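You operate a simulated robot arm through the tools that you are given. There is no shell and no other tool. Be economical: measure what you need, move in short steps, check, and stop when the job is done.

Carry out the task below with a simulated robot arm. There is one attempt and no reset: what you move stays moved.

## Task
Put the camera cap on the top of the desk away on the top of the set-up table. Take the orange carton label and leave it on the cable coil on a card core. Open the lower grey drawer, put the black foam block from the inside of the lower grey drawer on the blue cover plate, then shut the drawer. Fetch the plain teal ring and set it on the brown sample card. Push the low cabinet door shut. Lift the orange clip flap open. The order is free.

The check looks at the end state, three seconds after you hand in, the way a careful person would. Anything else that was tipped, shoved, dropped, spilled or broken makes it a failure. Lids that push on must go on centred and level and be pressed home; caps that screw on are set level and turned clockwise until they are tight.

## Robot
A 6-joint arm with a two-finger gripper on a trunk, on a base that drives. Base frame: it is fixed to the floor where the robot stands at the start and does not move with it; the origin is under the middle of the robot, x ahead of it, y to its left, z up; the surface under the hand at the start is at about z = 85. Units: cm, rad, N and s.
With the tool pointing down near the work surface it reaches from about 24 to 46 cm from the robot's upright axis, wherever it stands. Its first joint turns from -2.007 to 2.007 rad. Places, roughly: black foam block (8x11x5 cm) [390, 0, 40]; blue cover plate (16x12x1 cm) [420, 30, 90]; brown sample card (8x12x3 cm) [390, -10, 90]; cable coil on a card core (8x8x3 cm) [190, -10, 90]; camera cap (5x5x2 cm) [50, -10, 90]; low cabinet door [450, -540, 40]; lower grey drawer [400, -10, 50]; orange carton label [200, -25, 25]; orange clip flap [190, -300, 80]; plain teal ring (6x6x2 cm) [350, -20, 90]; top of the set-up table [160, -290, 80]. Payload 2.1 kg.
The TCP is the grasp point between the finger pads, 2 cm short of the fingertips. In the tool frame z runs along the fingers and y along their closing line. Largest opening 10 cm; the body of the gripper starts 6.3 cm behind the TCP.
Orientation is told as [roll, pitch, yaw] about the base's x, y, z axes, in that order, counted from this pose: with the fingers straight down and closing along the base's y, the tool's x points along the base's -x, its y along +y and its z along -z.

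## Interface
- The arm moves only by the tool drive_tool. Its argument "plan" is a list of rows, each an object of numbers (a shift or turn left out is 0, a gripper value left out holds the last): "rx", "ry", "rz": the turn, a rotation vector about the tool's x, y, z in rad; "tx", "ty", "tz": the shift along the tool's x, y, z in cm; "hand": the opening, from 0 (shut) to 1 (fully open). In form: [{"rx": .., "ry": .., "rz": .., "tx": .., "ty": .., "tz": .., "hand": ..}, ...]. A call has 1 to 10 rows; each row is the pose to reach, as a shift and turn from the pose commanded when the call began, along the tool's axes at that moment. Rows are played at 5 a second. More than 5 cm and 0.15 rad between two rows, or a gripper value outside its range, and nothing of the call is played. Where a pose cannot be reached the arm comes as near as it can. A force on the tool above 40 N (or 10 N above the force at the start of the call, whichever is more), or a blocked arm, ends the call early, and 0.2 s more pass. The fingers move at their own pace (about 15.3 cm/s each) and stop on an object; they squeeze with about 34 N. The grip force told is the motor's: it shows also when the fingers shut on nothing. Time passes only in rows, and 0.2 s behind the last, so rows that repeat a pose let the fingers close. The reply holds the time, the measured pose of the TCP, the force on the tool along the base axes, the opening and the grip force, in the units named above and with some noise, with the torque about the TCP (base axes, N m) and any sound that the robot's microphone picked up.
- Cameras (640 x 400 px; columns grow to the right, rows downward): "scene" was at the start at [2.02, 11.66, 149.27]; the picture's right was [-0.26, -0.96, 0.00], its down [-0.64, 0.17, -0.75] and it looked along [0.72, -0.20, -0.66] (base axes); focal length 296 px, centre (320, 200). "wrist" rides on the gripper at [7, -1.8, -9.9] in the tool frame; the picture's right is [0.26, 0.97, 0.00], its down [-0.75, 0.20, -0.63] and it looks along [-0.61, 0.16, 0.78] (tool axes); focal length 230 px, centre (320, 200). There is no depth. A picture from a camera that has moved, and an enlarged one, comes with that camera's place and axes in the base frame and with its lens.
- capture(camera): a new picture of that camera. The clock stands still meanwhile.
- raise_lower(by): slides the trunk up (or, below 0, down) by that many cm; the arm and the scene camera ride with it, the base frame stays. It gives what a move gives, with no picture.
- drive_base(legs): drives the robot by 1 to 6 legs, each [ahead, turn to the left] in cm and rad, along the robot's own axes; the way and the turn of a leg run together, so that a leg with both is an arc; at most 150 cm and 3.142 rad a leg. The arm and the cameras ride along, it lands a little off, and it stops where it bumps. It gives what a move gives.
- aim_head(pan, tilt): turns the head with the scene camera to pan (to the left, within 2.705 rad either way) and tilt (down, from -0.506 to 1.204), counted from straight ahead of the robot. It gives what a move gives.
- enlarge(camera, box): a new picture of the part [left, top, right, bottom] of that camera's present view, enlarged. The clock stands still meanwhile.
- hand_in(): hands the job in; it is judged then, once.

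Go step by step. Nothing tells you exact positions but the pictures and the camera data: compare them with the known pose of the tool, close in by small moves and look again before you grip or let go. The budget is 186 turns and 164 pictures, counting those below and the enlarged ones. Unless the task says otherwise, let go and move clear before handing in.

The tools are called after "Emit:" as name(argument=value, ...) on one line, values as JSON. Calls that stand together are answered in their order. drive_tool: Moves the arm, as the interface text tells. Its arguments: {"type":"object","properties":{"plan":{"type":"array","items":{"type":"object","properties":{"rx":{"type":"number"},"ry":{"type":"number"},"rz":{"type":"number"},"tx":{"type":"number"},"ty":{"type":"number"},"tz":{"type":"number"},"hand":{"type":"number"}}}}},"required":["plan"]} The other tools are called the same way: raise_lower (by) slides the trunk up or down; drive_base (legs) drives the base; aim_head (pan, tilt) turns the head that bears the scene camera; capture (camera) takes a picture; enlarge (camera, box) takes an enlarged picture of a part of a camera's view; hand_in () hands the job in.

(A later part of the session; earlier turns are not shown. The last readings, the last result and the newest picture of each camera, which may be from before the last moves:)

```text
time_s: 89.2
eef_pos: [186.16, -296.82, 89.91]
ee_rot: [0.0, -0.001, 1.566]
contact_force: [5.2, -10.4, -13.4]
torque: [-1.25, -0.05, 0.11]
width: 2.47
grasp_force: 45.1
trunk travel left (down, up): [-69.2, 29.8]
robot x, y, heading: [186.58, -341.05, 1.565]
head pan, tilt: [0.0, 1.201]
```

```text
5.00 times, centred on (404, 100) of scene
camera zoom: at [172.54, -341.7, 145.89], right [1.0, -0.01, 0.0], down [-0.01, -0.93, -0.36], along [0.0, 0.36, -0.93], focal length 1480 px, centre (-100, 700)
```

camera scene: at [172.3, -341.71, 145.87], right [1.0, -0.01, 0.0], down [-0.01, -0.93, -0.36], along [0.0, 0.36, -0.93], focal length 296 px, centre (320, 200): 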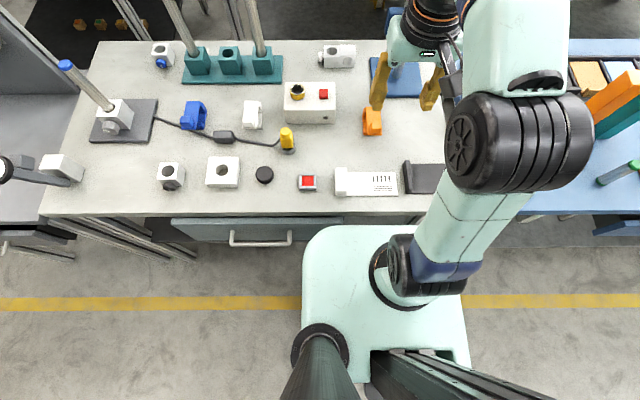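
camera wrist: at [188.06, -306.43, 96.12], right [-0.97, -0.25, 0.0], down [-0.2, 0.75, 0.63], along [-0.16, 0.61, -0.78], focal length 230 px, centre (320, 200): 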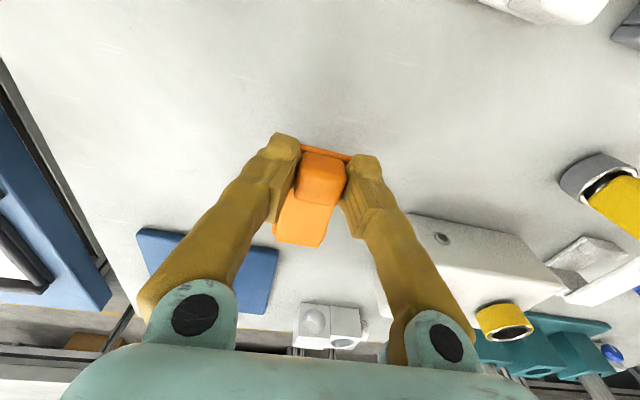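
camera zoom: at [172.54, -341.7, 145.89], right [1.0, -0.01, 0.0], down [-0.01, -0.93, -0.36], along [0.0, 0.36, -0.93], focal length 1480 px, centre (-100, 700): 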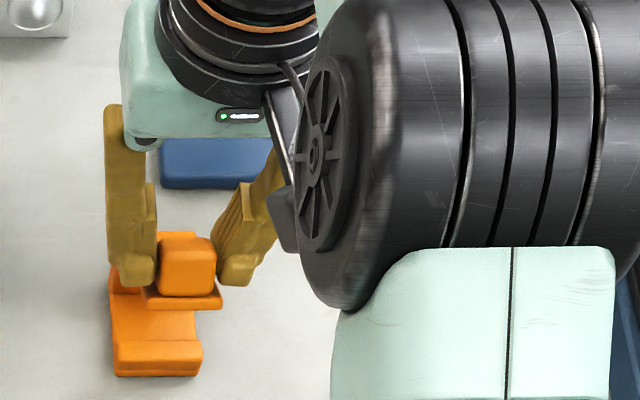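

The flap is about halfway up. I carry on past vertical.

Emit:
drive_tool(plan=[{"tx": -0.7, "tz": -0.5}, {"tx": -1.4, "tz": -0.9}, {"tx": -2.2, "tz": -1.2}, {"tx": -3.1, "tz": -1.4}, {"tx": -3.1, "tz": -1.4}])

Emit:
enlarge(camera="wrist", box=[200, 60, 440, 260])

Emit:
enlarge(camera="scene", box=[340, 60, 468, 140])

```text
time_s: 90.4
eef_pos: [186.1, -294.16, 91.62]
ee_rot: [0.001, -0.004, 1.565]
contact_force: [2.4, -17.0, 1.1]
torque: [-1.36, -0.03, 0.02]
width: 2.48
grasp_force: 45.2
trunk travel left (down, up): [-69.2, 29.8]
robot x, y, heading: [186.34, -341.27, 1.563]
head pan, tilt: [0.0, 1.201]
```

```text
2.00 times, centred on (320, 160) of wrist
camera zoom: at [188.06, -301.17, 101.52], right [-0.97, -0.25, 0.0], down [-0.2, 0.75, 0.63], along [-0.16, 0.61, -0.78], focal length 460 px, centre (320, 280)
```

zoom: 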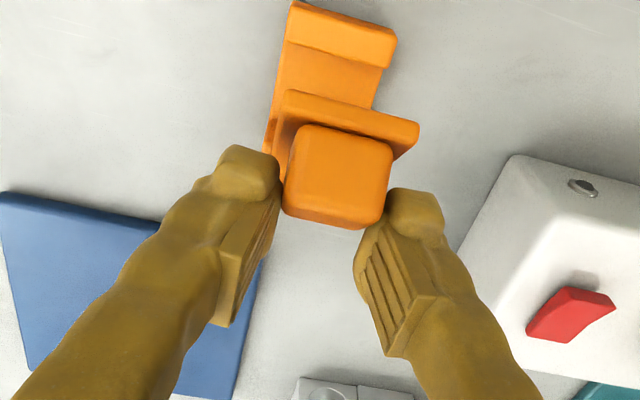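

```text
5.00 times, centred on (404, 100) of scene
camera zoom: at [172.43, -342.26, 145.88], right [1.0, -0.01, 0.0], down [-0.01, -0.93, -0.37], along [0.0, 0.37, -0.93], focal length 1480 px, centre (-100, 700)
```

zoom: 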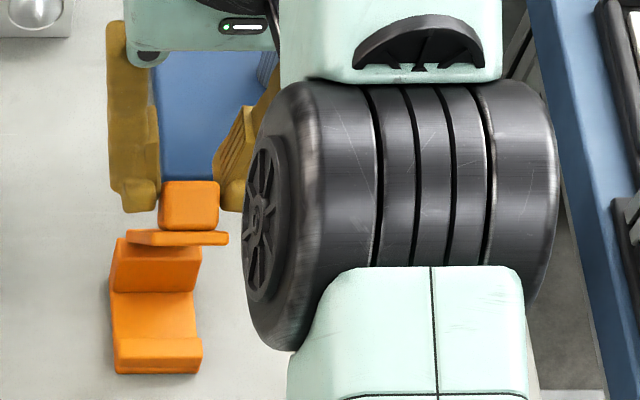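

Nearly vertical. A little further back, then I'll check whether it stays.

Emit:
drive_tool(plan=[{"tx": -0.6, "tz": 0.0}, {"tx": -1.2, "tz": 0.1}, {"tx": -1.8, "tz": 0.3}, {"tx": -2.4, "tz": 0.5}, {"tx": -2.4, "tz": 0.5}])

Emit:
enlarge(camera="wrist", box=[200, 60, 440, 260])

Emit:
enlarge(camera="scene", box=[340, 60, 468, 140])

```text
time_s: 91.6
eef_pos: [186.08, -293.91, 91.16]
ee_rot: [0.001, -0.011, 1.562]
contact_force: [3.6, -10.8, 36.5]
torque: [-0.21, -0.06, 0.03]
width: 2.49
grasp_force: 44.8
out of reach, approached as far as the arm can: row 1, 2, 3, 4, 5
trunk travel left (down, up): [-69.2, 29.8]
robot x, y, heading: [186.18, -341.2, 1.564]
head pan, tilt: [0.0, 1.201]
```

```text
2.00 times, centred on (320, 160) of wrist
camera zoom: at [188.05, -301.06, 100.95], right [-0.97, -0.25, 0.0], down [-0.2, 0.74, 0.64], along [-0.16, 0.62, -0.77], focal length 460 px, centre (320, 280)
```

zoom: 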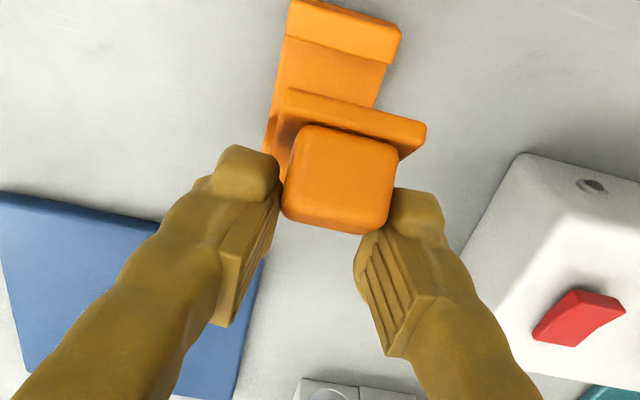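

```text
5.00 times, centred on (404, 100) of scene
camera zoom: at [172.49, -342.82, 145.9], right [1.0, -0.01, 0.0], down [-0.01, -0.93, -0.37], along [0.0, 0.37, -0.93], focal length 1480 px, centre (-100, 700)
```

zoom: 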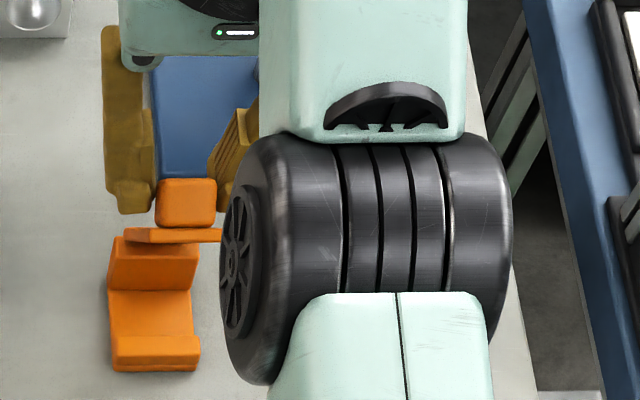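

The arm is at its reach limit with the flap about upright. I relax the commanded pose, let go, rise and see if the flap stays.

Emit:
drive_tool(plan=[{"tx": 1.6, "tz": -0.8}, {"tx": 1.6, "tz": -0.8, "hand": 0.42}, {"tx": 1.6, "tz": -0.8, "hand": 0.42}, {"tx": 1.7, "tz": -4}, {"tx": 2.5, "tz": -8}, {"tx": 4.5, "tz": -12}, {"tx": 7, "tz": -14}])

Emit:
capture(camera="wrist")

Emit:
enlarge(camera="scene", box=[340, 60, 468, 140])

```text
time_s: 93.2
eef_pos: [186.06, -300.82, 104.56]
ee_rot: [-0.002, -0.002, 1.566]
contact_force: [0.3, 0.1, -1.0]
torque: [0.01, 0.02, 0.0]
width: 4.2
grasp_force: 0.0
trunk travel left (down, up): [-69.2, 29.8]
robot x, y, heading: [186.58, -341.43, 1.565]
head pan, tilt: [0.0, 1.201]
```

```text
121 pictures are left
camera wrist: at [187.94, -307.71, 114.51], right [-0.97, -0.25, 0.0], down [-0.2, 0.75, 0.63], along [-0.16, 0.61, -0.78], focal length 230 px, centre (320, 200)
```

wrist: 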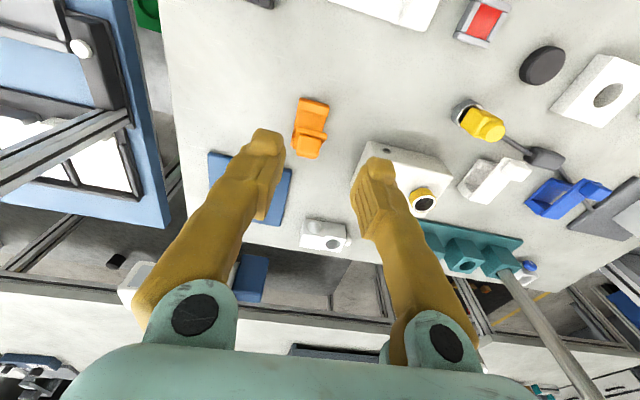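

```text
5.00 times, centred on (404, 100) of scene
camera zoom: at [172.32, -341.84, 145.87], right [1.0, -0.01, 0.0], down [-0.01, -0.93, -0.36], along [0.0, 0.36, -0.93], focal length 1480 px, centre (-100, 700)
```

zoom: 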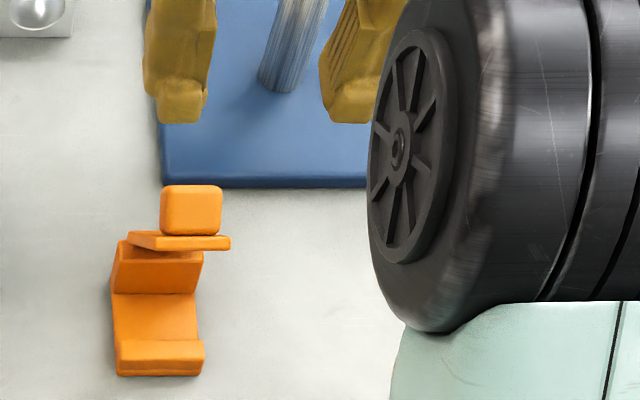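

The flap stays up. To be surely open I nudge it a bit further back with shut fingers from the front side.

Emit:
drive_tool(plan=[{"tx": 1, "tz": 3, "hand": 0}, {"tx": 1, "tz": 7}, {"tx": 1, "tz": 11}, {"tx": 1, "tz": 13.5}, {"tx": 1, "tz": 13.5}])

Emit:
enlarge(camera="scene", box=[340, 60, 468, 140])

Emit:
enlarge(camera="wrist", box=[200, 60, 440, 260])

```text
time_s: 94.4
eef_pos: [185.93, -301.25, 91.19]
ee_rot: [-0.002, -0.003, 1.565]
contact_force: [-0.3, -0.2, 0.5]
torque: [0.02, 0.0, 0.03]
width: 0.0
grasp_force: 30.1
trunk travel left (down, up): [-69.2, 29.8]
robot x, y, heading: [186.48, -341.27, 1.563]
head pan, tilt: [0.0, 1.201]
```

```text
5.00 times, centred on (404, 100) of scene
camera zoom: at [172.32, -341.67, 145.87], right [1.0, -0.01, 0.0], down [-0.01, -0.93, -0.36], along [0.0, 0.36, -0.93], focal length 1480 px, centre (-100, 700)
```

zoom: 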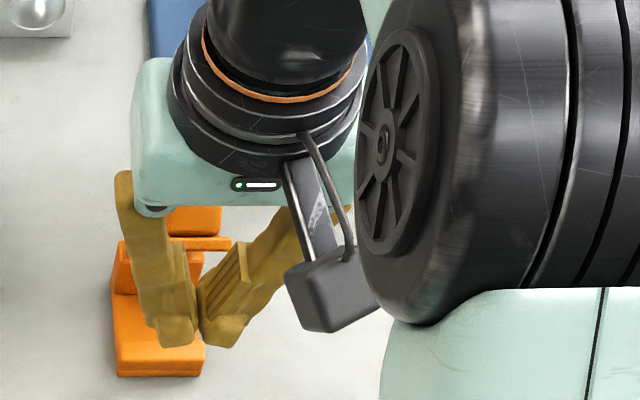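

```text
2.00 times, centred on (320, 160) of wrist
camera zoom: at [187.89, -308.19, 101.07], right [-0.97, -0.25, 0.0], down [-0.2, 0.75, 0.63], along [-0.16, 0.61, -0.78], focal length 460 px, centre (320, 280)
```

zoom: 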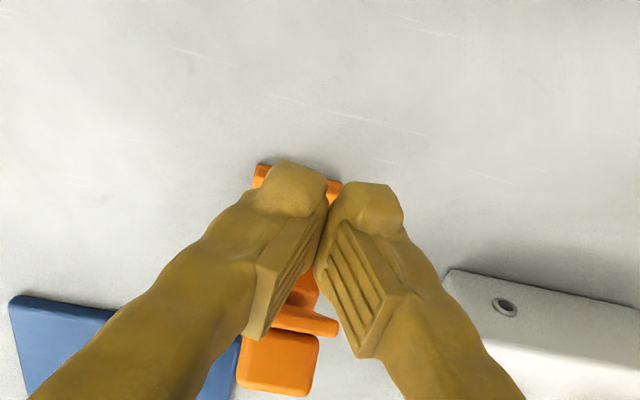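

Fingers are in front of the raised flap. I push gently away from me until it stops or the reach ends.

Emit:
drive_tool(plan=[{"tx": -2}, {"tx": -3.5}, {"tx": -4.5}, {"tx": -5.5}, {"tx": -6.3}, {"tx": -6.8}])

Emit:
enlarge(camera="wrist", box=[200, 60, 440, 260])

```text
time_s: 95.8
eef_pos: [186.1, -294.69, 91.07]
ee_rot: [0.001, 0.002, 1.566]
contact_force: [-0.1, -8.8, 2.0]
torque: [-0.06, 0.02, 0.08]
width: 0.01
grasp_force: 29.7
trunk travel left (down, up): [-69.2, 29.8]
robot x, y, heading: [186.45, -341.37, 1.564]
head pan, tilt: [0.0, 1.201]
```

```text
2.00 times, centred on (320, 160) of wrist
camera zoom: at [188.04, -301.5, 101.06], right [-0.97, -0.25, 0.0], down [-0.2, 0.75, 0.63], along [-0.16, 0.61, -0.78], focal length 460 px, centre (320, 280)
```

zoom: 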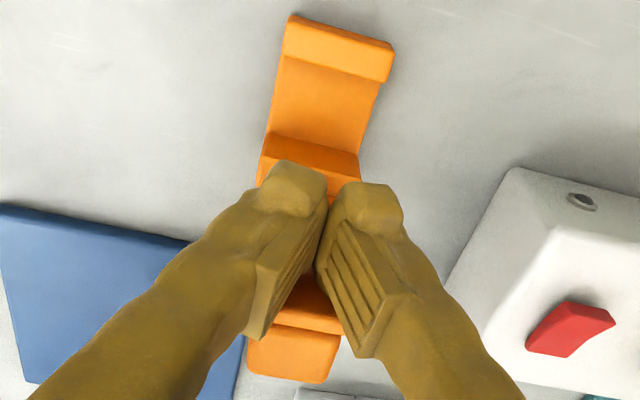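

It moved with light force, now leaning beyond vertical. I withdraw and confirm.

Emit:
drive_tool(plan=[{"tx": 3}, {"tx": 5, "tz": -4}, {"tx": 7, "tz": -8}, {"tx": 10, "tz": -11}, {"tx": 13, "tz": -14}, {"tx": 16, "tz": -17}, {"tx": 17, "tz": -18}])

Emit:
drive_base(legs=[[-31, 0]])

Emit:
aim_head(pan=0, tilt=0.9)

Emit:
enlarge(camera="scene", box=[220, 80, 460, 230])

Emit:
aim_head(pan=-1.2, tilt=0.4)

Emit:
capture(camera="scene")

```text
time_s: 97.4
eef_pos: [185.91, -311.68, 109.27]
ee_rot: [-0.001, -0.002, 1.565]
contact_force: [-0.5, 0.3, -0.4]
torque: [0.0, 0.04, 0.04]
width: 0.0
grasp_force: 29.7
trunk travel left (down, up): [-69.2, 29.8]
robot x, y, heading: [186.37, -341.35, 1.568]
head pan, tilt: [0.0, 1.201]
```

```text
time_s: 99.5
eef_pos: [185.76, -342.12, 109.22]
ee_rot: [-0.001, 0.0, 1.565]
contact_force: [0.5, 0.1, -0.3]
torque: [0.02, 0.0, 0.04]
width: 0.01
grasp_force: 29.8
trunk travel left (down, up): [-69.2, 29.8]
robot x, y, heading: [186.02, -371.89, 1.563]
head pan, tilt: [0.0, 1.201]
```

```text
time_s: 100.3
eef_pos: [185.73, -342.05, 109.26]
ee_rot: [-0.003, -0.001, 1.566]
contact_force: [0.9, 0.5, -0.2]
torque: [0.04, 0.0, 0.02]
width: 0.0
grasp_force: 29.7
trunk travel left (down, up): [-69.2, 29.8]
robot x, y, heading: [186.29, -371.82, 1.566]
head pan, tilt: [0.0, 0.901]
```

```text
2.67 times, centred on (340, 155) of scene
camera zoom: at [172.12, -370.31, 147.84], right [1.0, 0.0, 0.0], down [0.0, -0.78, -0.62], along [0.0, 0.62, -0.78], focal length 789 px, centre (267, 320)
```

zoom: 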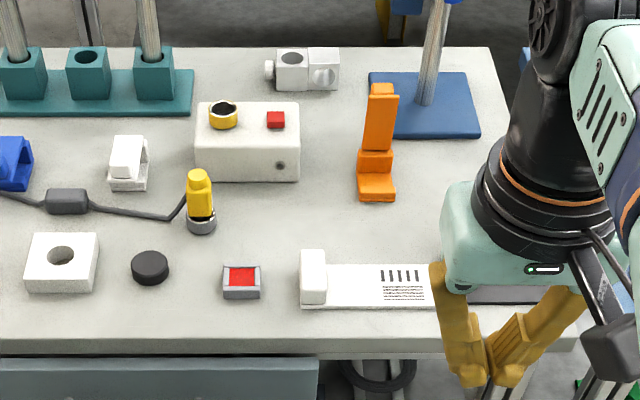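

```text
time_s: 101.7
eef_pos: [185.68, -341.98, 109.24]
ee_rot: [-0.002, -0.003, 1.566]
contact_force: [-0.2, 0.1, -0.5]
torque: [0.01, 0.04, -0.04]
width: 0.01
grasp_force: 29.8
trunk travel left (down, up): [-69.2, 29.8]
robot x, y, heading: [186.07, -371.74, 1.57]
head pan, tilt: [-1.201, 0.4]
```

```text
115 pictures are left
camera scene: at [180.75, -374.54, 152.15], right [0.36, -0.93, 0.0], down [-0.36, -0.14, -0.92], along [0.86, 0.33, -0.39], focal length 296 px, centre (320, 200)
```

scene: 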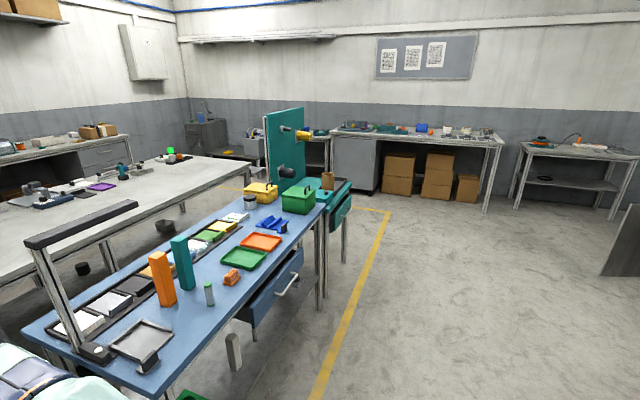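

The flap stands open and everything else is in place. Next the cabinet door near (450, -540); I look that way.

Emit:
aim_head(pan=-2.1, tilt=0.4)

Emit:
capture(camera="scene")

```text
time_s: 102.9
eef_pos: [185.73, -342.14, 109.26]
ee_rot: [-0.002, -0.003, 1.564]
contact_force: [0.2, 0.0, -0.7]
torque: [0.01, 0.02, -0.03]
width: 0.0
grasp_force: 29.6
trunk travel left (down, up): [-69.2, 29.8]
robot x, y, heading: [186.2, -371.72, 1.568]
head pan, tilt: [-2.1, 0.4]
```

```text
114 pictures are left
camera scene: at [180.09, -382.56, 152.15], right [-0.51, -0.86, 0.0], down [-0.34, 0.2, -0.92], along [0.79, -0.47, -0.39], focal length 296 px, centre (320, 200)
```

scene: 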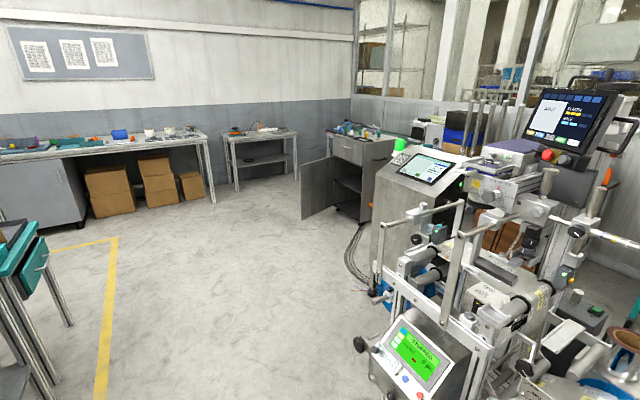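

The cabinet faces +y near y≈-556; its door is hinged at about (438, -556) and stands open out to (431, -509). I drive round to face it from the +y side.

Emit:
drive_base(legs=[[-8, 0], [0, -1.57], [120, 0], [118, 0], [0, -1.57], [55, 0]])

Emit:
aim_head(pan=0, tilt=0.65)

Emit:
capture(camera="scene")

```text
time_s: 125.7
eef_pos: [425.3, -473.53, 109.24]
ee_rot: [-0.002, -0.002, -1.571]
contact_force: [0.6, -0.7, 0.1]
torque: [0.02, -0.01, -0.01]
width: 0.02
grasp_force: 29.8
trunk travel left (down, up): [-69.2, 29.8]
robot x, y, heading: [424.79, -444.06, -1.568]
head pan, tilt: [-2.1, 0.4]
```

```text
time_s: 127.7
eef_pos: [425.23, -473.46, 109.23]
ee_rot: [-0.001, -0.002, -1.57]
contact_force: [0.2, 0.0, 0.4]
torque: [-0.01, -0.01, -0.01]
width: 0.0
grasp_force: 29.2
trunk travel left (down, up): [-69.2, 29.8]
robot x, y, heading: [424.83, -443.74, -1.569]
head pan, tilt: [0.0, 0.649]
```

```text
113 pictures are left
camera scene: at [438.61, -446.58, 149.9], right [-1.0, 0.0, 0.0], down [0.0, 0.6, -0.8], along [0.0, -0.8, -0.6], focal length 296 px, centre (320, 200)
```

scene: 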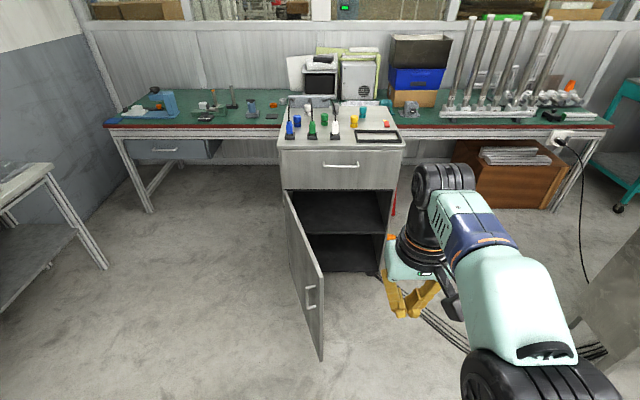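

Now I see the door better: hinge at about (454, -557), free edge at (437.5, -514), open about 70°. I put the tool to the outer side, lower the trunk, then advance beside the door.

Emit:
drive_tool(plan=[{"ty": 4.5}, {"ty": 9}, {"ty": 13.5}, {"ty": 18}, {"ty": 22}, {"ty": 25}, {"ty": 25}])

Emit:
raise_lower(by=-58)

Emit:
drive_base(legs=[[34, 0]])

Emit:
capture(camera="scene")

Emit:
capture(camera="wrist")

```text
time_s: 129.3
eef_pos: [449.85, -473.05, 108.67]
ee_rot: [-0.001, -0.004, -1.571]
contact_force: [-0.1, -1.2, 0.3]
torque: [0.01, -0.03, -0.03]
width: 0.0
grasp_force: 29.8
out of reach, approached as far as the arm can: row 6, 7
trunk travel left (down, up): [-69.2, 29.8]
robot x, y, heading: [424.53, -443.65, -1.567]
head pan, tilt: [0.0, 0.649]
```

```text
refused: -58 is not a number from -40 to 40
```

```text
time_s: 131.5
eef_pos: [450.15, -506.31, 108.68]
ee_rot: [-0.001, -0.002, -1.568]
contact_force: [0.1, 0.3, -1.1]
torque: [0.01, 0.02, 0.02]
width: 0.0
grasp_force: 29.5
trunk travel left (down, up): [-69.2, 29.8]
robot x, y, heading: [424.99, -477.32, -1.563]
head pan, tilt: [0.0, 0.649]
```

```text
112 pictures are left
camera scene: at [438.76, -479.96, 149.9], right [-1.0, -0.01, 0.0], down [0.0, 0.6, -0.8], along [0.0, -0.8, -0.6], focal length 296 px, centre (320, 200)
```

scene: 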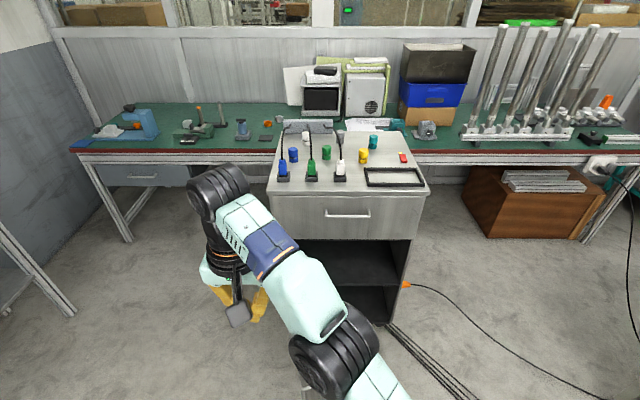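

```text
111 pictures are left
camera wrist: at [448.31, -499.34, 118.62], right [0.97, 0.26, 0.0], down [0.2, -0.75, 0.63], along [0.16, -0.61, -0.78], focal length 230 px, centre (320, 200)
```

wrist: 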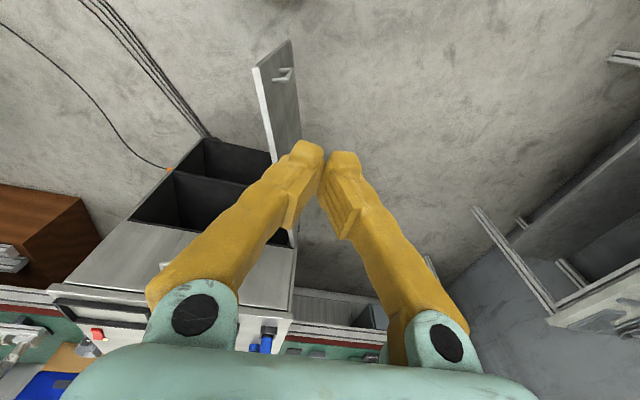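

The door's free top corner is near (438.6, -510), and my tool at x=450 is clear on its outer side. I lower the trunk in two goes.

Emit:
raise_lower(by=-40)

Emit:
raise_lower(by=-19)

Emit:
capture(camera="wrist")

Emit:
aim_head(pan=0.2, tilt=0.5)

Emit:
capture(camera="scene")

```text
time_s: 135.3
eef_pos: [449.99, -506.51, 68.7]
ee_rot: [-0.001, -0.003, -1.568]
contact_force: [0.1, 0.9, -0.7]
torque: [0.03, 0.03, -0.03]
width: 0.0
grasp_force: 29.5
trunk travel left (down, up): [-29.2, 69.8]
robot x, y, heading: [425.03, -477.32, -1.561]
head pan, tilt: [0.0, 0.649]
```

```text
time_s: 137.4
eef_pos: [450.05, -506.44, 49.58]
ee_rot: [-0.001, -0.003, -1.568]
contact_force: [0.0, 0.5, 1.0]
torque: [-0.02, 0.02, 0.02]
width: 0.03
grasp_force: 29.5
trunk travel left (down, up): [-10.2, 88.8]
robot x, y, heading: [424.9, -477.49, -1.566]
head pan, tilt: [0.0, 0.649]
```

```text
110 pictures are left
camera wrist: at [448.29, -499.34, 59.62], right [0.97, 0.26, 0.0], down [0.2, -0.75, 0.63], along [0.16, -0.61, -0.78], focal length 230 px, centre (320, 200)
```

wrist: 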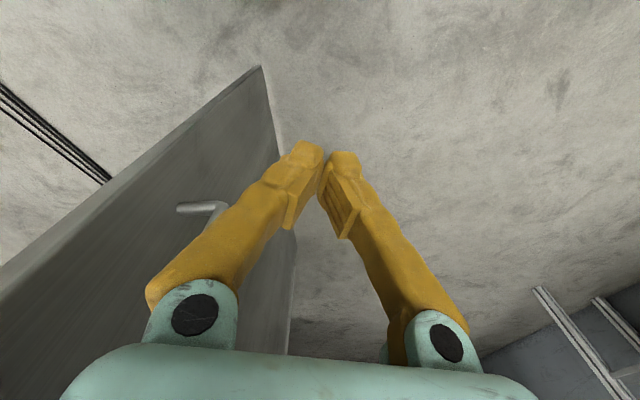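

```text
time_s: 138.2
eef_pos: [450.18, -506.35, 49.69]
ee_rot: [-0.002, -0.002, -1.568]
contact_force: [0.1, -0.5, -0.2]
torque: [0.02, 0.0, -0.01]
width: 0.0
grasp_force: 30.0
trunk travel left (down, up): [-10.2, 88.8]
robot x, y, heading: [424.85, -477.18, -1.564]
head pan, tilt: [0.201, 0.499]
```

```text
109 pictures are left
camera scene: at [440.56, -480.19, 92.23], right [-0.98, -0.2, 0.0], down [-0.1, 0.47, -0.88], along [0.18, -0.86, -0.48], focal length 296 px, centre (320, 200)
```

scene: 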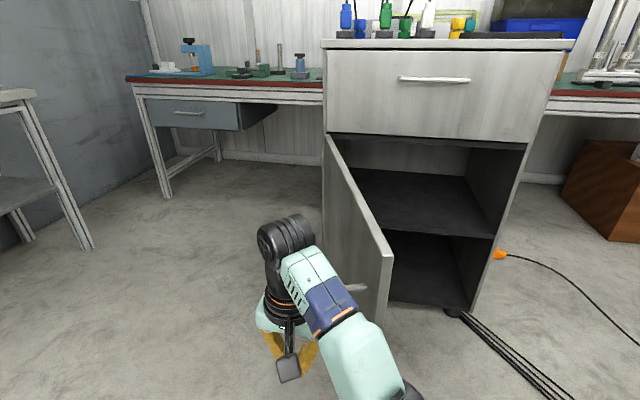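

The tool is on the outer side of the door. I move in 8 cm, reach forward 5, then sweep the tool toward -x to swing the door.

Emit:
drive_base(legs=[[8, 0]])

Emit:
drive_tool(plan=[{"tx": -3}, {"tx": -5}, {"tx": -5, "ty": -3}, {"tx": -5, "ty": -6}, {"tx": -5, "ty": -9}, {"tx": -5, "ty": -12}, {"tx": -5, "ty": -15}, {"tx": -5, "ty": -18}])

Emit:
capture(camera="scene")

```text
time_s: 139.2
eef_pos: [449.96, -514.3, 49.73]
ee_rot: [-0.002, -0.001, -1.568]
contact_force: [0.1, -2.1, 0.1]
torque: [0.03, 0.06, -0.02]
width: 0.0
grasp_force: 29.5
trunk travel left (down, up): [-10.2, 88.8]
robot x, y, heading: [424.77, -484.82, -1.566]
head pan, tilt: [0.201, 0.499]
```

```text
time_s: 140.6
eef_pos: [439.65, -519.61, 49.76]
ee_rot: [0.007, -0.02, -1.558]
contact_force: [4.1, -9.7, 1.3]
torque: [0.89, 0.47, 0.3]
width: 0.0
grasp_force: 29.3
out of reach, approached as far as the arm can: row 1, 2, 3
trunk travel left (down, up): [-10.2, 88.8]
robot x, y, heading: [424.93, -485.1, -1.567]
head pan, tilt: [0.201, 0.499]
stopped in row 6: the force on the tool passed its limit at 58 N (the readings are from after the stop); the commanded pose is now the measured one
```

```text
108 pictures are left
camera scene: at [440.66, -488.21, 92.22], right [-0.98, -0.2, 0.0], down [-0.1, 0.47, -0.88], along [0.18, -0.86, -0.48], focal length 296 px, centre (320, 200)
```

scene: 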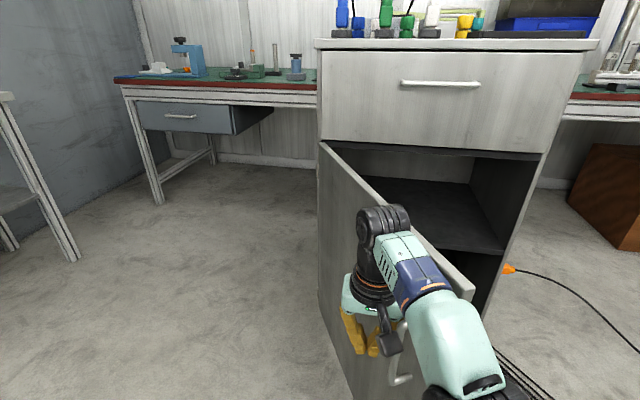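

The door swung about 10° before the force limit; it's touching near the handle. I continue with slower steps, along -x and slightly -y.

Emit:
drive_tool(plan=[{"ty": -1}, {"ty": -2, "tx": -0.3}, {"ty": -3, "tx": -0.6}, {"ty": -4, "tx": -1}, {"ty": -5, "tx": -1.5}, {"ty": -6, "tx": -2}, {"ty": -7, "tx": -2.5}, {"ty": -8, "tx": -3}, {"ty": -9, "tx": -3.5}, {"ty": -10, "tx": -4}])

Emit:
capture(camera="scene")

```text
time_s: 140.9
eef_pos: [439.27, -519.87, 49.87]
ee_rot: [0.009, -0.026, -1.553]
contact_force: [8.5, -19.4, 2.9]
torque: [1.7, 0.98, 0.63]
width: 0.0
grasp_force: 29.7
trunk travel left (down, up): [-10.2, 88.8]
robot x, y, heading: [424.66, -485.45, -1.565]
head pan, tilt: [0.201, 0.499]
stopped in row 1: the force on the tool passed its limit at 50 N (the readings are from after the stop); the commanded pose is now the measured one
```

```text
107 pictures are left
camera scene: at [440.74, -488.35, 92.2], right [-0.98, -0.21, 0.0], down [-0.1, 0.47, -0.88], along [0.18, -0.86, -0.48], focal length 296 px, centre (320, 200)
```

scene: 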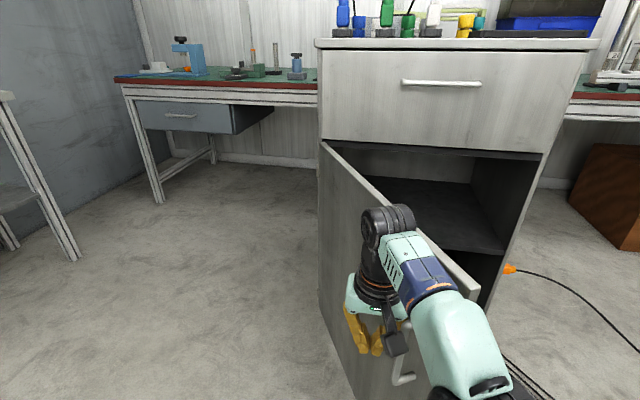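

The gripper is caught beside the door handle. I back off, rise above the handle, and look.

Emit:
drive_tool(plan=[{"ty": 2, "tx": -0.8}, {"ty": 4, "tx": -0.8}, {"ty": 5, "tx": 0, "tz": -4}, {"ty": 5, "tx": 0, "tz": -8}, {"ty": 5, "tx": 0, "tz": -12}, {"ty": 5, "tx": 0, "tz": -13}])

Emit:
capture(camera="scene")

Emit:
capture(camera="wrist")

```text
time_s: 142.3
eef_pos: [441.53, -515.56, 54.78]
ee_rot: [0.011, -0.029, -1.557]
contact_force: [-0.1, -0.1, -0.1]
torque: [-0.01, 0.0, -0.01]
width: 0.0
grasp_force: 28.9
out of reach, approached as far as the arm can: row 3, 4, 5, 6
trunk travel left (down, up): [-10.2, 88.8]
robot x, y, heading: [424.66, -485.39, -1.558]
head pan, tilt: [0.201, 0.499]
```

```text
106 pictures are left
camera scene: at [440.61, -488.1, 92.24], right [-0.98, -0.21, 0.0], down [-0.1, 0.47, -0.88], along [0.18, -0.86, -0.48], focal length 296 px, centre (320, 200)
```

scene: 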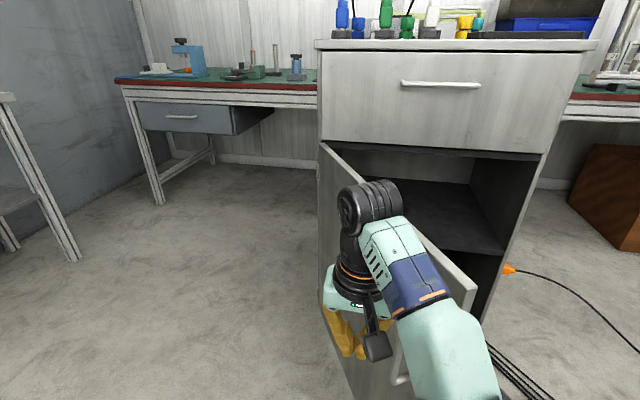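

```text
105 pictures are left
camera wrist: at [439.49, -508.29, 64.51], right [0.96, 0.27, 0.0], down [0.2, -0.73, 0.65], along [0.18, -0.63, -0.76], focal length 230 px, centre (320, 200)
```

wrist: 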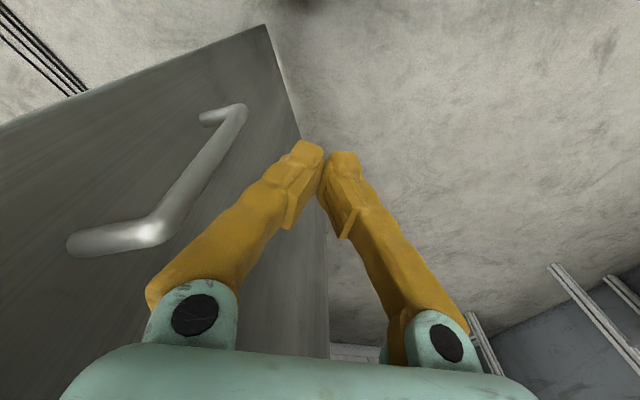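

The handle top is near z≈58. I raise the trunk 9 cm so that the fingers pass above it, then push.

Emit:
raise_lower(by=9)

Emit:
drive_tool(plan=[{"ty": -0.5, "tx": -3}, {"ty": -1, "tx": -5}, {"ty": -2, "tx": -6}, {"ty": -3.5, "tx": -7}, {"ty": -5, "tx": -8}, {"ty": -6.5, "tx": -9}, {"ty": -8, "tx": -10}, {"ty": -9.5, "tx": -11}, {"ty": -11, "tx": -12}, {"ty": -12, "tx": -12.5}])

Emit:
capture(camera="scene")

```text
time_s: 143.6
eef_pos: [441.4, -515.56, 63.84]
ee_rot: [0.01, -0.028, -1.557]
contact_force: [0.0, -0.2, 0.3]
torque: [-0.02, 0.0, -0.02]
width: 0.0
grasp_force: 29.6
trunk travel left (down, up): [-19.2, 79.8]
robot x, y, heading: [424.81, -484.86, -1.564]
head pan, tilt: [0.201, 0.499]
```

```text
time_s: 145.8
eef_pos: [429.87, -524.27, 60.45]
ee_rot: [0.01, -0.027, -1.556]
contact_force: [0.2, -0.3, 0.1]
torque: [0.01, 0.02, 0.01]
width: 0.0
grasp_force: 29.3
out of reach, approached as far as the arm can: row 1, 2, 3, 4, 5, 6, 7, 8, 9, 10
trunk travel left (down, up): [-19.2, 79.8]
robot x, y, heading: [424.99, -485.02, -1.564]
head pan, tilt: [0.201, 0.499]
```

```text
104 pictures are left
camera scene: at [440.61, -488.1, 101.23], right [-0.98, -0.21, 0.0], down [-0.1, 0.47, -0.88], along [0.18, -0.86, -0.48], focal length 296 px, centre (320, 200)
```

scene: 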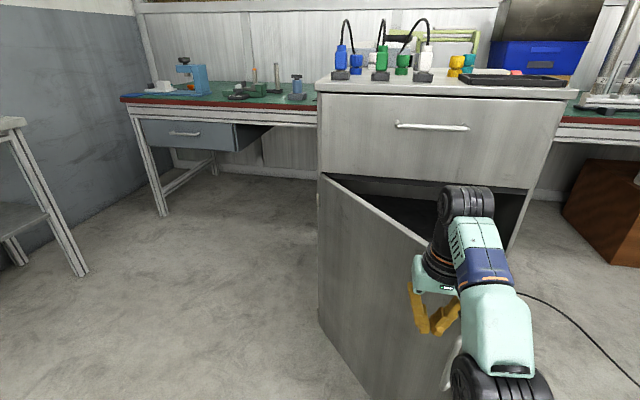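

The door is swinging shut. I slide the tool a little further toward -x and then drive forward so the tool pushes it.

Emit:
drive_tool(plan=[{"ty": -1.5}, {"ty": -3}, {"ty": -4.5}, {"ty": -6}, {"ty": -7.5}, {"ty": -9}, {"ty": -10.5}, {"ty": -12}])

Emit:
drive_base(legs=[[10, 0]])

Emit:
capture(camera="scene")

```text
time_s: 147.6
eef_pos: [417.56, -524.07, 59.99]
ee_rot: [0.011, -0.03, -1.554]
contact_force: [-0.1, -0.7, -0.7]
torque: [-0.03, -0.02, -0.01]
width: 0.0
grasp_force: 28.8
out of reach, approached as far as the arm can: row 8
trunk travel left (down, up): [-19.2, 79.8]
robot x, y, heading: [425.23, -485.38, -1.562]
head pan, tilt: [0.201, 0.499]
```

```text
time_s: 148.7
eef_pos: [417.54, -531.15, 60.56]
ee_rot: [0.001, -0.04, -1.559]
contact_force: [-1.9, 1.0, 14.7]
torque: [-0.07, 0.1, 0.08]
width: 0.0
grasp_force: 29.4
trunk travel left (down, up): [-19.2, 79.8]
robot x, y, heading: [424.62, -492.73, -1.567]
head pan, tilt: [0.201, 0.499]
stopped in leg 1: the force on the tool passed its limit at 73 N (the readings are from after the stop); the commanded pose is now the measured one
```

```text
103 pictures are left
camera scene: at [440.63, -495.33, 101.23], right [-0.98, -0.2, 0.0], down [-0.1, 0.47, -0.88], along [0.18, -0.86, -0.48], focal length 296 px, centre (320, 200)
```

scene: 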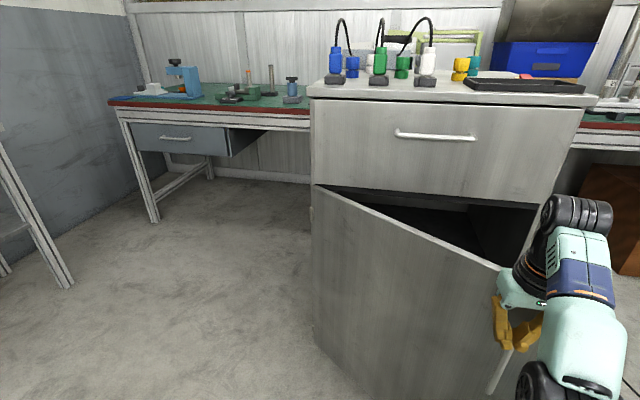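

The fingertips meet the handle's top end. I raise 5 cm more and push on with the base.

Emit:
raise_lower(by=5)

Emit:
drive_base(legs=[[6, 0]])

Emit:
capture(camera="scene")

```text
time_s: 149.6
eef_pos: [417.49, -531.35, 65.44]
ee_rot: [0.003, -0.035, -1.56]
contact_force: [0.9, -0.2, 0.7]
torque: [0.0, 0.02, -0.01]
width: 0.0
grasp_force: 29.4
trunk travel left (down, up): [-24.2, 74.8]
robot x, y, heading: [425.12, -492.48, -1.565]
head pan, tilt: [0.201, 0.499]
```

```text
time_s: 150.6
eef_pos: [417.35, -537.27, 65.37]
ee_rot: [0.002, -0.034, -1.56]
contact_force: [-0.5, -0.6, -0.1]
torque: [0.0, -0.03, 0.0]
width: 0.0
grasp_force: 29.6
trunk travel left (down, up): [-24.2, 74.8]
robot x, y, heading: [424.59, -498.21, -1.571]
head pan, tilt: [0.201, 0.499]
```

```text
102 pictures are left
camera scene: at [440.63, -501.5, 106.24], right [-0.98, -0.2, 0.0], down [-0.1, 0.47, -0.88], along [0.18, -0.86, -0.48], focal length 296 px, centre (320, 200)
```

scene: 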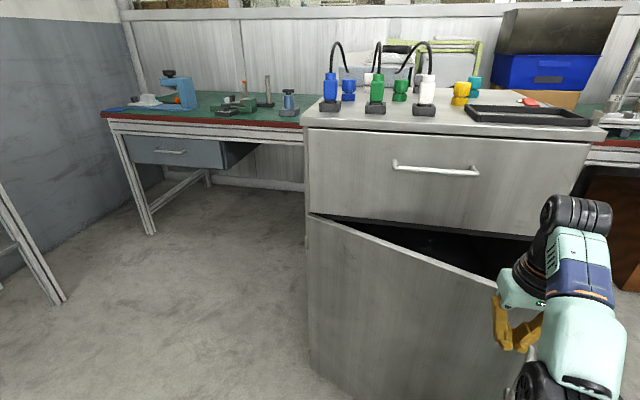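

The door is now mostly shut. To keep the gripper body off the cabinet front, I shift toward the free edge and tilt the tool so the fingertips lead.

Emit:
drive_tool(plan=[{"ty": -2, "tx": 1, "ry": -0.12}, {"ty": -4, "tx": 1, "ry": -0.25}, {"ty": -5.5, "tx": 1, "ry": -0.38}, {"ty": -5.5, "tx": 1, "ry": -0.5}, {"ty": -5.5, "tx": 1, "ry": -0.5}])

Emit:
drive_base(legs=[[8, 0]])

Emit:
capture(camera="scene")

```text
time_s: 151.8
eef_pos: [412.03, -536.31, 65.36]
ee_rot: [0.003, -0.538, -1.562]
contact_force: [-0.4, 0.4, -0.4]
torque: [0.01, 0.01, 0.01]
width: 0.0
grasp_force: 29.9
trunk travel left (down, up): [-24.2, 74.8]
robot x, y, heading: [424.8, -498.5, -1.565]
head pan, tilt: [0.201, 0.499]
```

```text
time_s: 152.8
eef_pos: [412.02, -544.47, 65.33]
ee_rot: [0.003, -0.534, -1.563]
contact_force: [0.7, 0.4, -0.8]
torque: [0.04, 0.0, -0.01]
width: 0.0
grasp_force: 29.3
trunk travel left (down, up): [-24.2, 74.8]
robot x, y, heading: [425.1, -506.25, -1.567]
head pan, tilt: [0.201, 0.499]
```

```text
101 pictures are left
camera scene: at [440.65, -509.62, 106.24], right [-0.98, -0.2, 0.0], down [-0.1, 0.47, -0.88], along [0.18, -0.86, -0.48], focal length 296 px, centre (320, 200)
```

scene: 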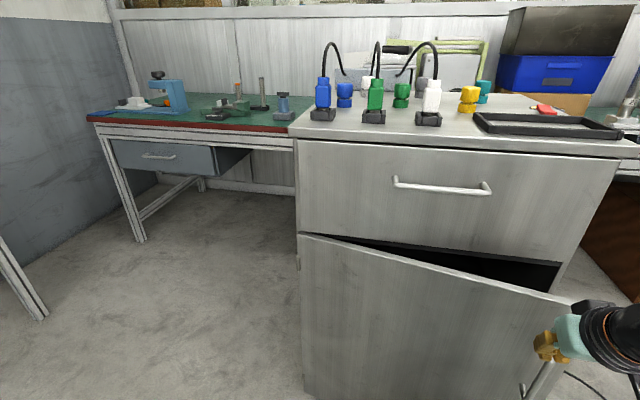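

Good. A further 6 cm with the base, then I'll finish with the arm.

Emit:
drive_base(legs=[[6, 0]])

Emit:
capture(camera="scene")

```text
time_s: 153.8
eef_pos: [411.99, -550.23, 65.31]
ee_rot: [0.003, -0.534, -1.562]
contact_force: [-0.4, 0.3, 0.8]
torque: [0.01, -0.02, 0.0]
width: 0.01
grasp_force: 29.1
trunk travel left (down, up): [-24.2, 74.8]
robot x, y, heading: [425.0, -512.59, -1.566]
head pan, tilt: [0.201, 0.499]
```

```text
100 pictures are left
camera scene: at [440.67, -515.5, 106.24], right [-0.98, -0.2, 0.0], down [-0.1, 0.47, -0.88], along [0.18, -0.86, -0.48], focal length 296 px, centre (320, 200)
```

scene: 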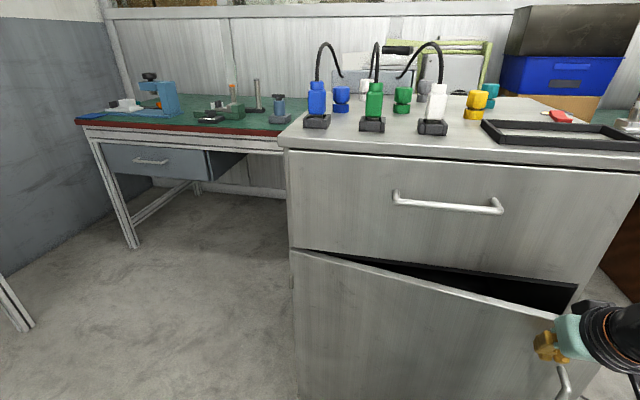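

Emit:
drive_tool(plan=[{"tx": -1.0, "tz": 0.6}, {"tx": -2.0, "tz": 1.2}, {"tx": -3, "tz": 1.8}, {"tx": -4, "tz": 2.4}, {"tx": -5, "tz": 3}, {"tx": -6, "tz": 3.6}, {"tx": -7, "tz": 4.2}, {"tx": -8, "tz": 4.8}])

Emit:
capture(camera="scene")

```text
time_s: 155.6
eef_pos: [412.04, -559.43, 65.42]
ee_rot: [0.004, -0.532, -1.563]
contact_force: [1.5, 13.5, -1.5]
torque: [0.09, 0.15, -0.05]
width: 0.6
grasp_force: 29.7
trunk travel left (down, up): [-24.2, 74.8]
robot x, y, heading: [425.16, -511.95, -1.574]
head pan, tilt: [0.201, 0.499]
```

```text
99 pictures are left
camera scene: at [440.69, -515.28, 106.24], right [-0.98, -0.2, 0.0], down [-0.1, 0.47, -0.88], along [0.18, -0.86, -0.48], focal length 296 px, centre (320, 200)
```

scene: 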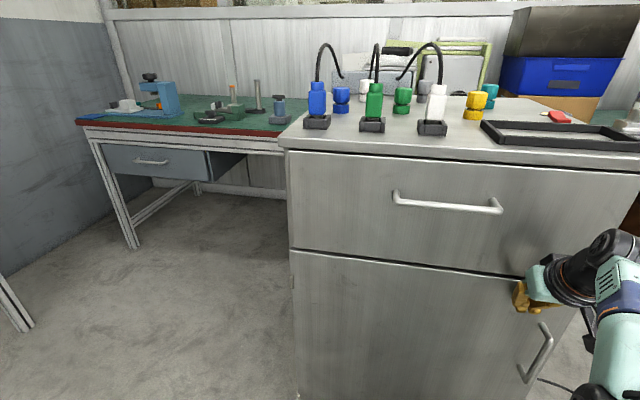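

The door looks shut, with force building. One more small push to seat it.

Emit:
drive_tool(plan=[{"tx": -0.5, "tz": 0.3}, {"tx": -0.9, "tz": 0.55}, {"tx": -1.3, "tz": 0.8}, {"tx": -1.7, "tz": 1.0}, {"tx": -1.7, "tz": 1.0}])

Emit:
drive_tool(plan=[{"tx": 3, "tz": -2}, {"tx": 6, "tz": -4}, {"tx": 9, "tz": -6}, {"tx": 12, "tz": -8}])

Emit:
drive_base(legs=[[-40, 0]])

Emit:
capture(camera="scene")

```text
time_s: 156.0
eef_pos: [411.97, -559.43, 65.21]
ee_rot: [0.003, -0.52, -1.566]
contact_force: [3.2, 19.8, 3.6]
torque: [-0.02, -0.02, 0.01]
width: 0.59
grasp_force: 29.6
trunk travel left (down, up): [-24.2, 74.8]
robot x, y, heading: [425.22, -512.82, -1.569]
head pan, tilt: [0.201, 0.499]
stopped in row 2: the force on the tool passed its limit at 46 N (the readings are from after the stop); the commanded pose is now the measured one
```

```text
time_s: 157.0
eef_pos: [411.75, -545.22, 66.08]
ee_rot: [0.005, -0.522, -1.565]
contact_force: [0.8, 0.2, -0.1]
torque: [0.02, 0.01, -0.03]
width: 0.0
grasp_force: 30.0
trunk travel left (down, up): [-24.2, 74.8]
robot x, y, heading: [424.81, -512.39, -1.57]
head pan, tilt: [0.201, 0.499]
```

```text
time_s: 159.5
eef_pos: [411.68, -505.48, 66.04]
ee_rot: [0.005, -0.52, -1.567]
contact_force: [-0.6, -0.3, -0.3]
torque: [0.03, -0.02, -0.01]
width: 0.0
grasp_force: 29.6
trunk travel left (down, up): [-24.2, 74.8]
robot x, y, heading: [425.19, -472.55, -1.571]
head pan, tilt: [0.201, 0.499]
```

```text
98 pictures are left
camera scene: at [440.65, -475.77, 106.24], right [-0.98, -0.2, 0.0], down [-0.09, 0.47, -0.88], along [0.17, -0.86, -0.48], focal length 296 px, centre (320, 200)
```

scene: 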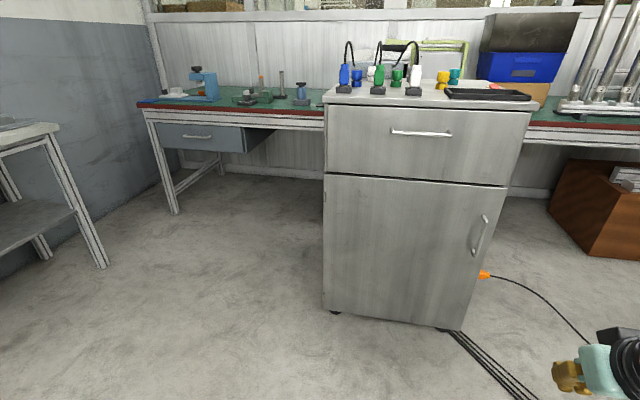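

The door is flush shut. Now I raise the trunk, straighten the tool, and drive along x≈470 toward the desk's drawers.

Emit:
raise_lower(by=38)

Emit:
drive_tool(plan=[{"ry": 0.13}, {"ry": 0.27, "ty": 3}, {"ry": 0.4, "ty": 6}, {"ry": 0.52, "ty": 9}, {"ry": 0.52, "ty": 12}, {"ry": 0.52, "ty": 12}])

Emit:
drive_base(legs=[[0, 1.57], [48, 0], [0, 1.57], [150, 0], [140, 0]])

Emit:
aim_head(pan=0.25, tilt=0.4)

Emit:
capture(camera="scene")

```text
time_s: 163.1
eef_pos: [411.65, -505.39, 104.09]
ee_rot: [0.006, -0.52, -1.567]
contact_force: [0.4, -0.3, 0.5]
torque: [0.0, 0.0, 0.0]
width: 0.0
grasp_force: 28.9
trunk travel left (down, up): [-62.2, 36.8]
robot x, y, heading: [424.71, -472.58, -1.577]
head pan, tilt: [0.201, 0.499]
```

```text
time_s: 164.5
eef_pos: [423.67, -505.33, 104.12]
ee_rot: [0.005, 0.0, -1.564]
contact_force: [-0.4, -1.0, -0.7]
torque: [0.04, -0.03, 0.02]
width: 0.0
grasp_force: 29.6
trunk travel left (down, up): [-62.2, 36.8]
robot x, y, heading: [424.69, -473.0, -1.572]
head pan, tilt: [0.201, 0.499]
```

```text
time_s: 188.8
eef_pos: [474.38, -145.42, 104.19]
ee_rot: [0.004, 0.0, 1.58]
contact_force: [0.2, -0.1, -0.5]
torque: [-0.05, 0.03, -0.02]
width: 0.0
grasp_force: 29.2
trunk travel left (down, up): [-62.2, 36.8]
robot x, y, heading: [472.89, -178.48, 1.577]
head pan, tilt: [0.201, 0.499]
```

```text
time_s: 189.5
eef_pos: [474.41, -145.42, 104.22]
ee_rot: [0.005, 0.001, 1.581]
contact_force: [-0.4, 1.0, -0.3]
torque: [0.0, 0.01, 0.0]
width: 0.0
grasp_force: 29.5
trunk travel left (down, up): [-62.2, 36.8]
robot x, y, heading: [473.08, -178.06, 1.575]
head pan, tilt: [0.25, 0.4]
```

```text
97 pictures are left
camera scene: at [456.77, -175.2, 145.15], right [0.97, 0.25, 0.0], down [0.1, -0.38, -0.92], along [-0.23, 0.89, -0.39], focal length 296 px, centre (320, 200)
```

scene: 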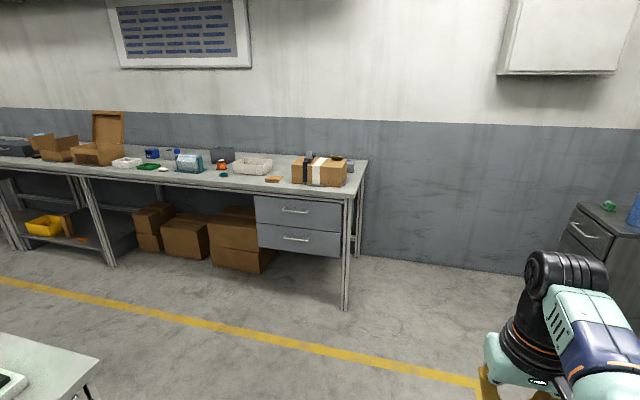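

The two grey drawers are at x≈380–425 under the desk end (lower handle about (402, -15, 45)). I drive in front of them.

Emit:
drive_base(legs=[[80, 0], [0, 1.57], [70, 0], [0, -1.57]])

Emit:
aim_head(pan=0, tilt=0.6)

Emit:
capture(camera="scene")

```text
time_s: 204.8
eef_pos: [403.44, -66.35, 104.13]
ee_rot: [0.005, 0.0, 1.621]
contact_force: [-0.3, -0.5, 0.2]
torque: [0.0, 0.01, -0.02]
width: 0.01
grasp_force: 29.1
trunk travel left (down, up): [-62.2, 36.8]
robot x, y, heading: [403.48, -99.13, 1.618]
head pan, tilt: [0.25, 0.4]
```

```text
time_s: 205.6
eef_pos: [403.56, -66.43, 104.15]
ee_rot: [0.005, -0.001, 1.621]
contact_force: [0.8, 0.3, -0.2]
torque: [0.03, 0.0, 0.01]
width: 0.0
grasp_force: 29.5
trunk travel left (down, up): [-62.2, 36.8]
robot x, y, heading: [403.5, -98.73, 1.612]
head pan, tilt: [0.0, 0.6]
```

```text
96 pictures are left
camera scene: at [389.38, -96.91, 143.33], right [1.0, 0.04, 0.0], down [0.02, -0.56, -0.83], along [-0.04, 0.82, -0.56], focal length 296 px, centre (320, 200)
```

scene: 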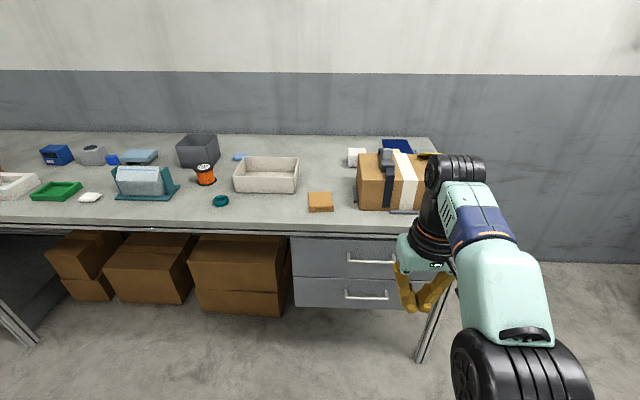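

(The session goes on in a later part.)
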